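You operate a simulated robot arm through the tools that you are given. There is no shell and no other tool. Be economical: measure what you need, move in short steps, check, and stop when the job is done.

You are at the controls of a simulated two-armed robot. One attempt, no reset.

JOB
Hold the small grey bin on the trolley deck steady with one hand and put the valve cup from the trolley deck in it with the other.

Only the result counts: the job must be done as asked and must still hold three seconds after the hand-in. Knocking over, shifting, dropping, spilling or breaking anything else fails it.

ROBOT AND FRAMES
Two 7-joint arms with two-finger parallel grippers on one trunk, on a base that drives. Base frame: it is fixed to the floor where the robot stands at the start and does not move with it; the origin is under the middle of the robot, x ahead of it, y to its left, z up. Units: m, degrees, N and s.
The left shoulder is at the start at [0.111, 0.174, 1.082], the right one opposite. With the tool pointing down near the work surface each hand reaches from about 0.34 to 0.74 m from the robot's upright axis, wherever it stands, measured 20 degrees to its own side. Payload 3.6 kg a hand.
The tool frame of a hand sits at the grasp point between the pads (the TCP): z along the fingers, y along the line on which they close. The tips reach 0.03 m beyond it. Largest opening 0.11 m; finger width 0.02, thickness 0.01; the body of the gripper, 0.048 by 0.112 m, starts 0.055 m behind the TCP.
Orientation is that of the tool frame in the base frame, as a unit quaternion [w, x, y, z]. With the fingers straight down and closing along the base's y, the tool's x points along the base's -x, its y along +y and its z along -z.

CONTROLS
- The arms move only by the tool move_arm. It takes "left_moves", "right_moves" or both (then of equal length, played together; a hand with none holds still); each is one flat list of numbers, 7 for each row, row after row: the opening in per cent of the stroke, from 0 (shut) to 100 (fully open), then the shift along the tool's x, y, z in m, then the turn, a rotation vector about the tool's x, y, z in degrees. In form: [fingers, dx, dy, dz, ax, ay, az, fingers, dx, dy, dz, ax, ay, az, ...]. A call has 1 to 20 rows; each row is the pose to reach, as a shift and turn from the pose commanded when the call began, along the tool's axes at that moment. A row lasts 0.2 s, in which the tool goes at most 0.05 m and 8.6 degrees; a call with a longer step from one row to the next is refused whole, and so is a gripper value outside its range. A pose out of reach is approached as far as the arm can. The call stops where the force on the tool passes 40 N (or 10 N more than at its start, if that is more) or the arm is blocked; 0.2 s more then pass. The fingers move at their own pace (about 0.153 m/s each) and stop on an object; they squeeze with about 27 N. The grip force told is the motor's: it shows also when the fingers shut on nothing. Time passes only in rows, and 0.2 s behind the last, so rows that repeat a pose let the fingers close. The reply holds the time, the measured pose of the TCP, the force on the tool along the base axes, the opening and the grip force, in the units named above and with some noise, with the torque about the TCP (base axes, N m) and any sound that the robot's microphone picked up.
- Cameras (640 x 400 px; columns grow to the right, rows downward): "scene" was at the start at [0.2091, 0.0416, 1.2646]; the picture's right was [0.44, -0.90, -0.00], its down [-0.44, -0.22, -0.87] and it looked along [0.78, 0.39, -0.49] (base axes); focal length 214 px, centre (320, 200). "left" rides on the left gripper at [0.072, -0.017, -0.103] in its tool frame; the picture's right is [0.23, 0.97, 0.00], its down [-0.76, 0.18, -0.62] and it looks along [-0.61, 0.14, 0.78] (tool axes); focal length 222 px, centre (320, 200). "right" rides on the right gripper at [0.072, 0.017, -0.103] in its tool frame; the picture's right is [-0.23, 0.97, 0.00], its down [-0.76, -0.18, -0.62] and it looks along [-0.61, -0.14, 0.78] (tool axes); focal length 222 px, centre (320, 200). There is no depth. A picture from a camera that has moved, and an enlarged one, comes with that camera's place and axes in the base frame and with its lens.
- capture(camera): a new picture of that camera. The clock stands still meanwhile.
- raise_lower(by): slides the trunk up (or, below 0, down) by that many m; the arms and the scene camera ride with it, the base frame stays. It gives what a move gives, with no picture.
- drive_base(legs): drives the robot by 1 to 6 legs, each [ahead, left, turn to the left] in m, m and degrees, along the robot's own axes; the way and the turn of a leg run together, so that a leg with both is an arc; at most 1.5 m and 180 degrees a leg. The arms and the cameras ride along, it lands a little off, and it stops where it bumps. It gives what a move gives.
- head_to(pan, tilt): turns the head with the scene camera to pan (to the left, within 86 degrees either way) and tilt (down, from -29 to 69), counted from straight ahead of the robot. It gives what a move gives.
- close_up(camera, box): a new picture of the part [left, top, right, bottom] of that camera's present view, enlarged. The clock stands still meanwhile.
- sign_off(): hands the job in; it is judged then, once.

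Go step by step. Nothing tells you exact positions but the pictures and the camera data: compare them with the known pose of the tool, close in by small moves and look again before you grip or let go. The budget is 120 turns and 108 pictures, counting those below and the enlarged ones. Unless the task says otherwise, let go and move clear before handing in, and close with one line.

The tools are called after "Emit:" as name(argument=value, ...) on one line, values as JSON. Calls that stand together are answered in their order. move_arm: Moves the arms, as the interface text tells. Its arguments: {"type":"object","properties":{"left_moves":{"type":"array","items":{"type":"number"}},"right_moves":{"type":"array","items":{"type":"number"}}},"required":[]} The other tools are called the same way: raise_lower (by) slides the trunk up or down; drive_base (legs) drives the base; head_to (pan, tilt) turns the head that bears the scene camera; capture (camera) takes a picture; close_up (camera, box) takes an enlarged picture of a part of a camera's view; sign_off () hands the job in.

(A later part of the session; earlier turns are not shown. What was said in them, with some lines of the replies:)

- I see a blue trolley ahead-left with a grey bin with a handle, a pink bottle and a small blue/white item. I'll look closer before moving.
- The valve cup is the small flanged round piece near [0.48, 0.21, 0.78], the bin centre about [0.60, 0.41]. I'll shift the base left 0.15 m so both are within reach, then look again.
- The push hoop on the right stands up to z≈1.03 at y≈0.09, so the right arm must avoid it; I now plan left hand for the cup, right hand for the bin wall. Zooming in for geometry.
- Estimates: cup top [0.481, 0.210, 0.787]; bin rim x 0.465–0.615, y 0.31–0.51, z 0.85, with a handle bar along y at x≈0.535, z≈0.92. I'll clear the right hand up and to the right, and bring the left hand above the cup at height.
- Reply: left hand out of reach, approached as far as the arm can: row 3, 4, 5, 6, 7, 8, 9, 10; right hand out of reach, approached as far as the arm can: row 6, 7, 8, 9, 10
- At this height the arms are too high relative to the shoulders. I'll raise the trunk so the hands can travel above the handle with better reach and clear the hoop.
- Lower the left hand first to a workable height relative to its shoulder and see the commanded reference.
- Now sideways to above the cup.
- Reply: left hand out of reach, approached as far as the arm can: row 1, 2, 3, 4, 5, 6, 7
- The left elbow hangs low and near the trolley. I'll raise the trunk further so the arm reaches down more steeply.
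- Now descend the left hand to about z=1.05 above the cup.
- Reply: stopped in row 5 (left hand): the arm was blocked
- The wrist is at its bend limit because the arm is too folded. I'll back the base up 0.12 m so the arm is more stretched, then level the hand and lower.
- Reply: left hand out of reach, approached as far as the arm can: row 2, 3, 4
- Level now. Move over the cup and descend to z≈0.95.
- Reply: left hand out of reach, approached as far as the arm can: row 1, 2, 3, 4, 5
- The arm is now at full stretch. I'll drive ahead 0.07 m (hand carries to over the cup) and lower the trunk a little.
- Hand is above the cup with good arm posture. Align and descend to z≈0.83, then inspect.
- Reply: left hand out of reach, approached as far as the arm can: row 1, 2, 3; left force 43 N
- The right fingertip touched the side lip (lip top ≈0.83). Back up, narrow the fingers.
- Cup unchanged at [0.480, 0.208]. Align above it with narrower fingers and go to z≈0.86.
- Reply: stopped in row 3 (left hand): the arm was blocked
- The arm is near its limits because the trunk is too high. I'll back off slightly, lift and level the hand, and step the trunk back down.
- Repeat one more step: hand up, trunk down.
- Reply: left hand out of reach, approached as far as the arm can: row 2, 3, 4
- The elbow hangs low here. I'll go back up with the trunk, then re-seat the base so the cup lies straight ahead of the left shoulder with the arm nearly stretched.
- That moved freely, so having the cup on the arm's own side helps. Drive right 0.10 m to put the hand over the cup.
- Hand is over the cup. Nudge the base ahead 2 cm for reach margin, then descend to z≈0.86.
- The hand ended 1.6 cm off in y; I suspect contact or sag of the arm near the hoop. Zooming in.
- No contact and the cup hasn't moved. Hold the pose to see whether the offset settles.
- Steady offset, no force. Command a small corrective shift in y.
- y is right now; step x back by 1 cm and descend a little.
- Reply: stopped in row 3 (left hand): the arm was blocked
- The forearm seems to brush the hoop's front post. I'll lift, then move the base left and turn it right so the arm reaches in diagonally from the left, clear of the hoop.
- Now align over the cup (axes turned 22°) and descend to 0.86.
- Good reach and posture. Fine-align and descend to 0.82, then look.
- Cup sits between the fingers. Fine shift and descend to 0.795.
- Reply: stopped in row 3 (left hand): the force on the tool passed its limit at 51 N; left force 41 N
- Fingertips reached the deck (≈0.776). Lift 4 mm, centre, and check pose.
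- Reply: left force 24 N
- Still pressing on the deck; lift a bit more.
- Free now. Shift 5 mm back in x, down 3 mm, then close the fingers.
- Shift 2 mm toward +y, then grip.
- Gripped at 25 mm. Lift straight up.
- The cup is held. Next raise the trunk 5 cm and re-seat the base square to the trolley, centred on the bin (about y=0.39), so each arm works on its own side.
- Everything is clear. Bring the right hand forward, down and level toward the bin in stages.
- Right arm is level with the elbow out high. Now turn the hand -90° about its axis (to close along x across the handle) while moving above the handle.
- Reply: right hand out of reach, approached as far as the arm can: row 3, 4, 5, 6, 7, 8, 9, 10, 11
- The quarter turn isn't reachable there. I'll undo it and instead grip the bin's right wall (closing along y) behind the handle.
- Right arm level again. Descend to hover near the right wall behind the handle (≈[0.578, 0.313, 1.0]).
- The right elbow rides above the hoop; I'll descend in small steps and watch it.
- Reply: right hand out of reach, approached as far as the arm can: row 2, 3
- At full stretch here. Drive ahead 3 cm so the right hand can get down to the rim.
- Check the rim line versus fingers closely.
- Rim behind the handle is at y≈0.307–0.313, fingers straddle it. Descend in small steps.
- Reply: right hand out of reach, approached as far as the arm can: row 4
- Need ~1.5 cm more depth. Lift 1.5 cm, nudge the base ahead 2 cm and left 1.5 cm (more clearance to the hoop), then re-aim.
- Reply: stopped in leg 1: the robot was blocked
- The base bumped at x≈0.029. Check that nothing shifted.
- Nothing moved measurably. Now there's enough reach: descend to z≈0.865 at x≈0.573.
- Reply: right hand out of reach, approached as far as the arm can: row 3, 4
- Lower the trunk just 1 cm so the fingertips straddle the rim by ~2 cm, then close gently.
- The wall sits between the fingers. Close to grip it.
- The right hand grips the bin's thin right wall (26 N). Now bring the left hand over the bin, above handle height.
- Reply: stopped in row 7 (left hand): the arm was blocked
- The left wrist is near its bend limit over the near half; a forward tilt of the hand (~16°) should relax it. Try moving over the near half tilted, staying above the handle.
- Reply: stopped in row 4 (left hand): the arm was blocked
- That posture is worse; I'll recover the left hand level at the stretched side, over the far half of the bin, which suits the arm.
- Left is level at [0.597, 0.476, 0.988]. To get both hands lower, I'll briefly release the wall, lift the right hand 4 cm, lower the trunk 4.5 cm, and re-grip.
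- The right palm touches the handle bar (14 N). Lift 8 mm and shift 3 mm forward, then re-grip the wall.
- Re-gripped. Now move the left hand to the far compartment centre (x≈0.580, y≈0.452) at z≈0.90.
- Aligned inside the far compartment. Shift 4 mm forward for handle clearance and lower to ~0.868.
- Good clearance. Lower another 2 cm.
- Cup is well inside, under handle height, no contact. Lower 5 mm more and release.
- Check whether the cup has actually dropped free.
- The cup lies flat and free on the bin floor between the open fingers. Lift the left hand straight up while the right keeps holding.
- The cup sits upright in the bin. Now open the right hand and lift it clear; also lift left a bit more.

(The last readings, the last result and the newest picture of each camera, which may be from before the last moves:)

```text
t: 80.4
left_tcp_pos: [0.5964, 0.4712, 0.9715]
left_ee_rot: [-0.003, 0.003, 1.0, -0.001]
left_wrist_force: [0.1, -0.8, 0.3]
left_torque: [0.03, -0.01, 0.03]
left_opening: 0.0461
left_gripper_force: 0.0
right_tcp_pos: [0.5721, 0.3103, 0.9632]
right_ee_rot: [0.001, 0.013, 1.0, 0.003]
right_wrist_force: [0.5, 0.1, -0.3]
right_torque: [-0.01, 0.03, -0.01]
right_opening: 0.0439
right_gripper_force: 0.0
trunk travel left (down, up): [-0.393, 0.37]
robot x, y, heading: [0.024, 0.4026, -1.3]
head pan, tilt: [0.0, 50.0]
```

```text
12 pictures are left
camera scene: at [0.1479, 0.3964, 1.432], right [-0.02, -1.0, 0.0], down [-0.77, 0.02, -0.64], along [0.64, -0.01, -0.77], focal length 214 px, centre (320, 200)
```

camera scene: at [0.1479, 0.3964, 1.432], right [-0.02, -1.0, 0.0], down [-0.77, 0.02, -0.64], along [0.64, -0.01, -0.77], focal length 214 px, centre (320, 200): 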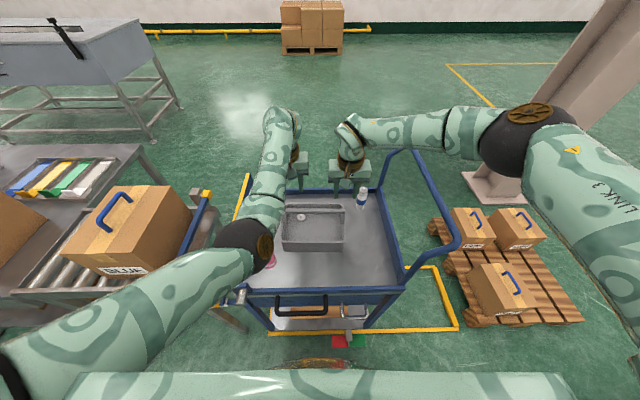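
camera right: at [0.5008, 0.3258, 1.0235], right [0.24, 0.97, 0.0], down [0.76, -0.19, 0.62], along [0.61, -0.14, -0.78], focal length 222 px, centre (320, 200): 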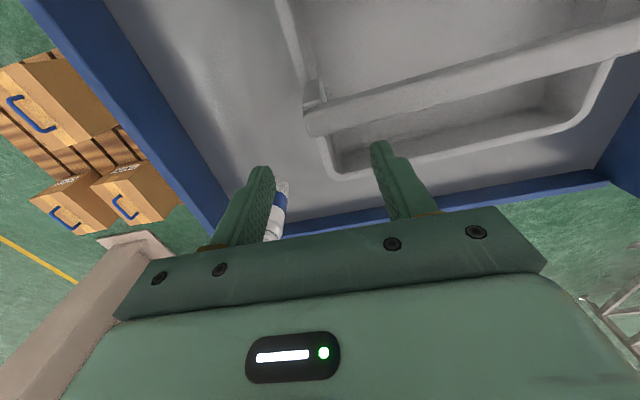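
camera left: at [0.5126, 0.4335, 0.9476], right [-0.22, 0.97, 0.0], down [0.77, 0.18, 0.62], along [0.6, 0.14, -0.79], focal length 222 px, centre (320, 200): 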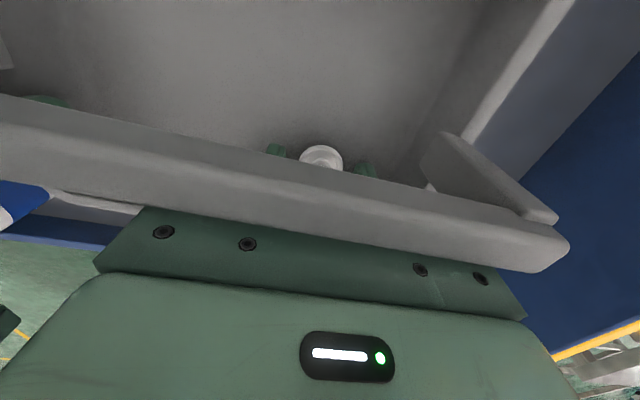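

All stands as before and the cup is in the bin. Raise the trunk to lift both hands well clear, then check once more.

Emit:
raise_lower(by=0.15)

Emit:
close_up(camera="scene", box=[220, 170, 460, 340])

Emit:
capture(camera="left")

```text
t: 82.2
left_tcp_pos: [0.5984, 0.4712, 1.1236]
left_ee_rot: [-0.003, 0.003, 1.0, -0.002]
left_wrist_force: [0.5, 0.4, -0.6]
left_torque: [0.0, -0.01, 0.0]
left_opening: 0.0462
left_gripper_force: 0.1
right_tcp_pos: [0.5749, 0.3112, 1.112]
right_ee_rot: [0.001, 0.014, 1.0, 0.002]
right_wrist_force: [-0.3, 0.3, 0.1]
right_torque: [0.02, -0.01, -0.01]
right_opening: 0.0439
right_gripper_force: 0.0
trunk travel left (down, up): [-0.543, 0.22]
robot x, y, heading: [0.0237, 0.3985, -1.4]
head pan, tilt: [0.0, 50.0]
```

```text
2.35 times, centred on (340, 255) of scene
camera zoom: at [0.1205, 0.397, 1.5828], right [-0.02, -1.0, 0.0], down [-0.77, 0.02, -0.64], along [0.64, -0.01, -0.77], focal length 505 px, centre (273, 71)
```

zoom: 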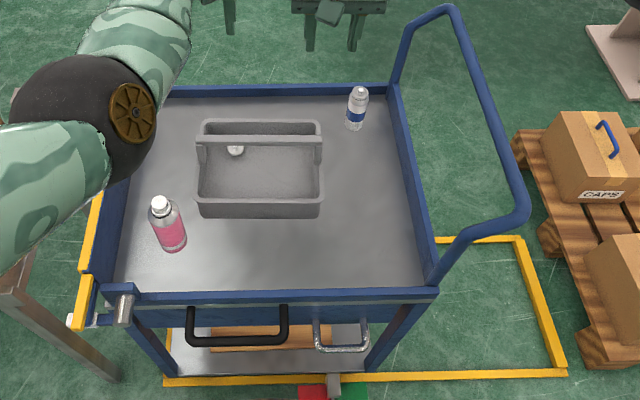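

```text
10 pictures are left
camera left: at [0.5267, 0.4539, 1.227], right [-0.22, 0.97, 0.0], down [0.77, 0.18, 0.62], along [0.6, 0.14, -0.79], focal length 222 px, centre (320, 200)
```

left: 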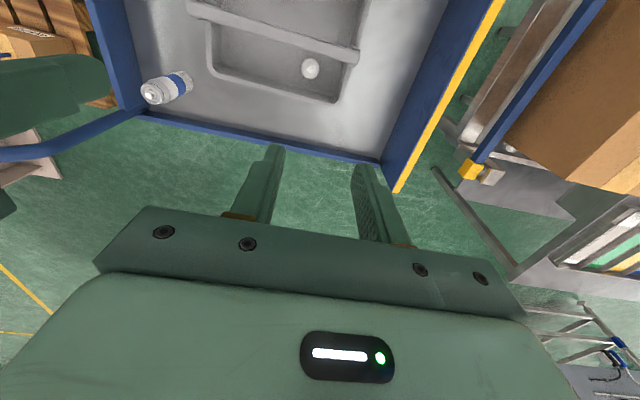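

The cup rests in the bin, both bottles are standing where they were, and both hands are clear. I'm handing in.

Emit:
sign_off()

```text
The job is handed in.
```

The valve cup is in the grey bin: the right hand held the bin wall while the left released the cup about 3 cm above the floor, and it landed flat. The base bumped something once, probably the trolley, and parts of the robot touched the trolley and bin handle; nothing showed as moved in the pictures.
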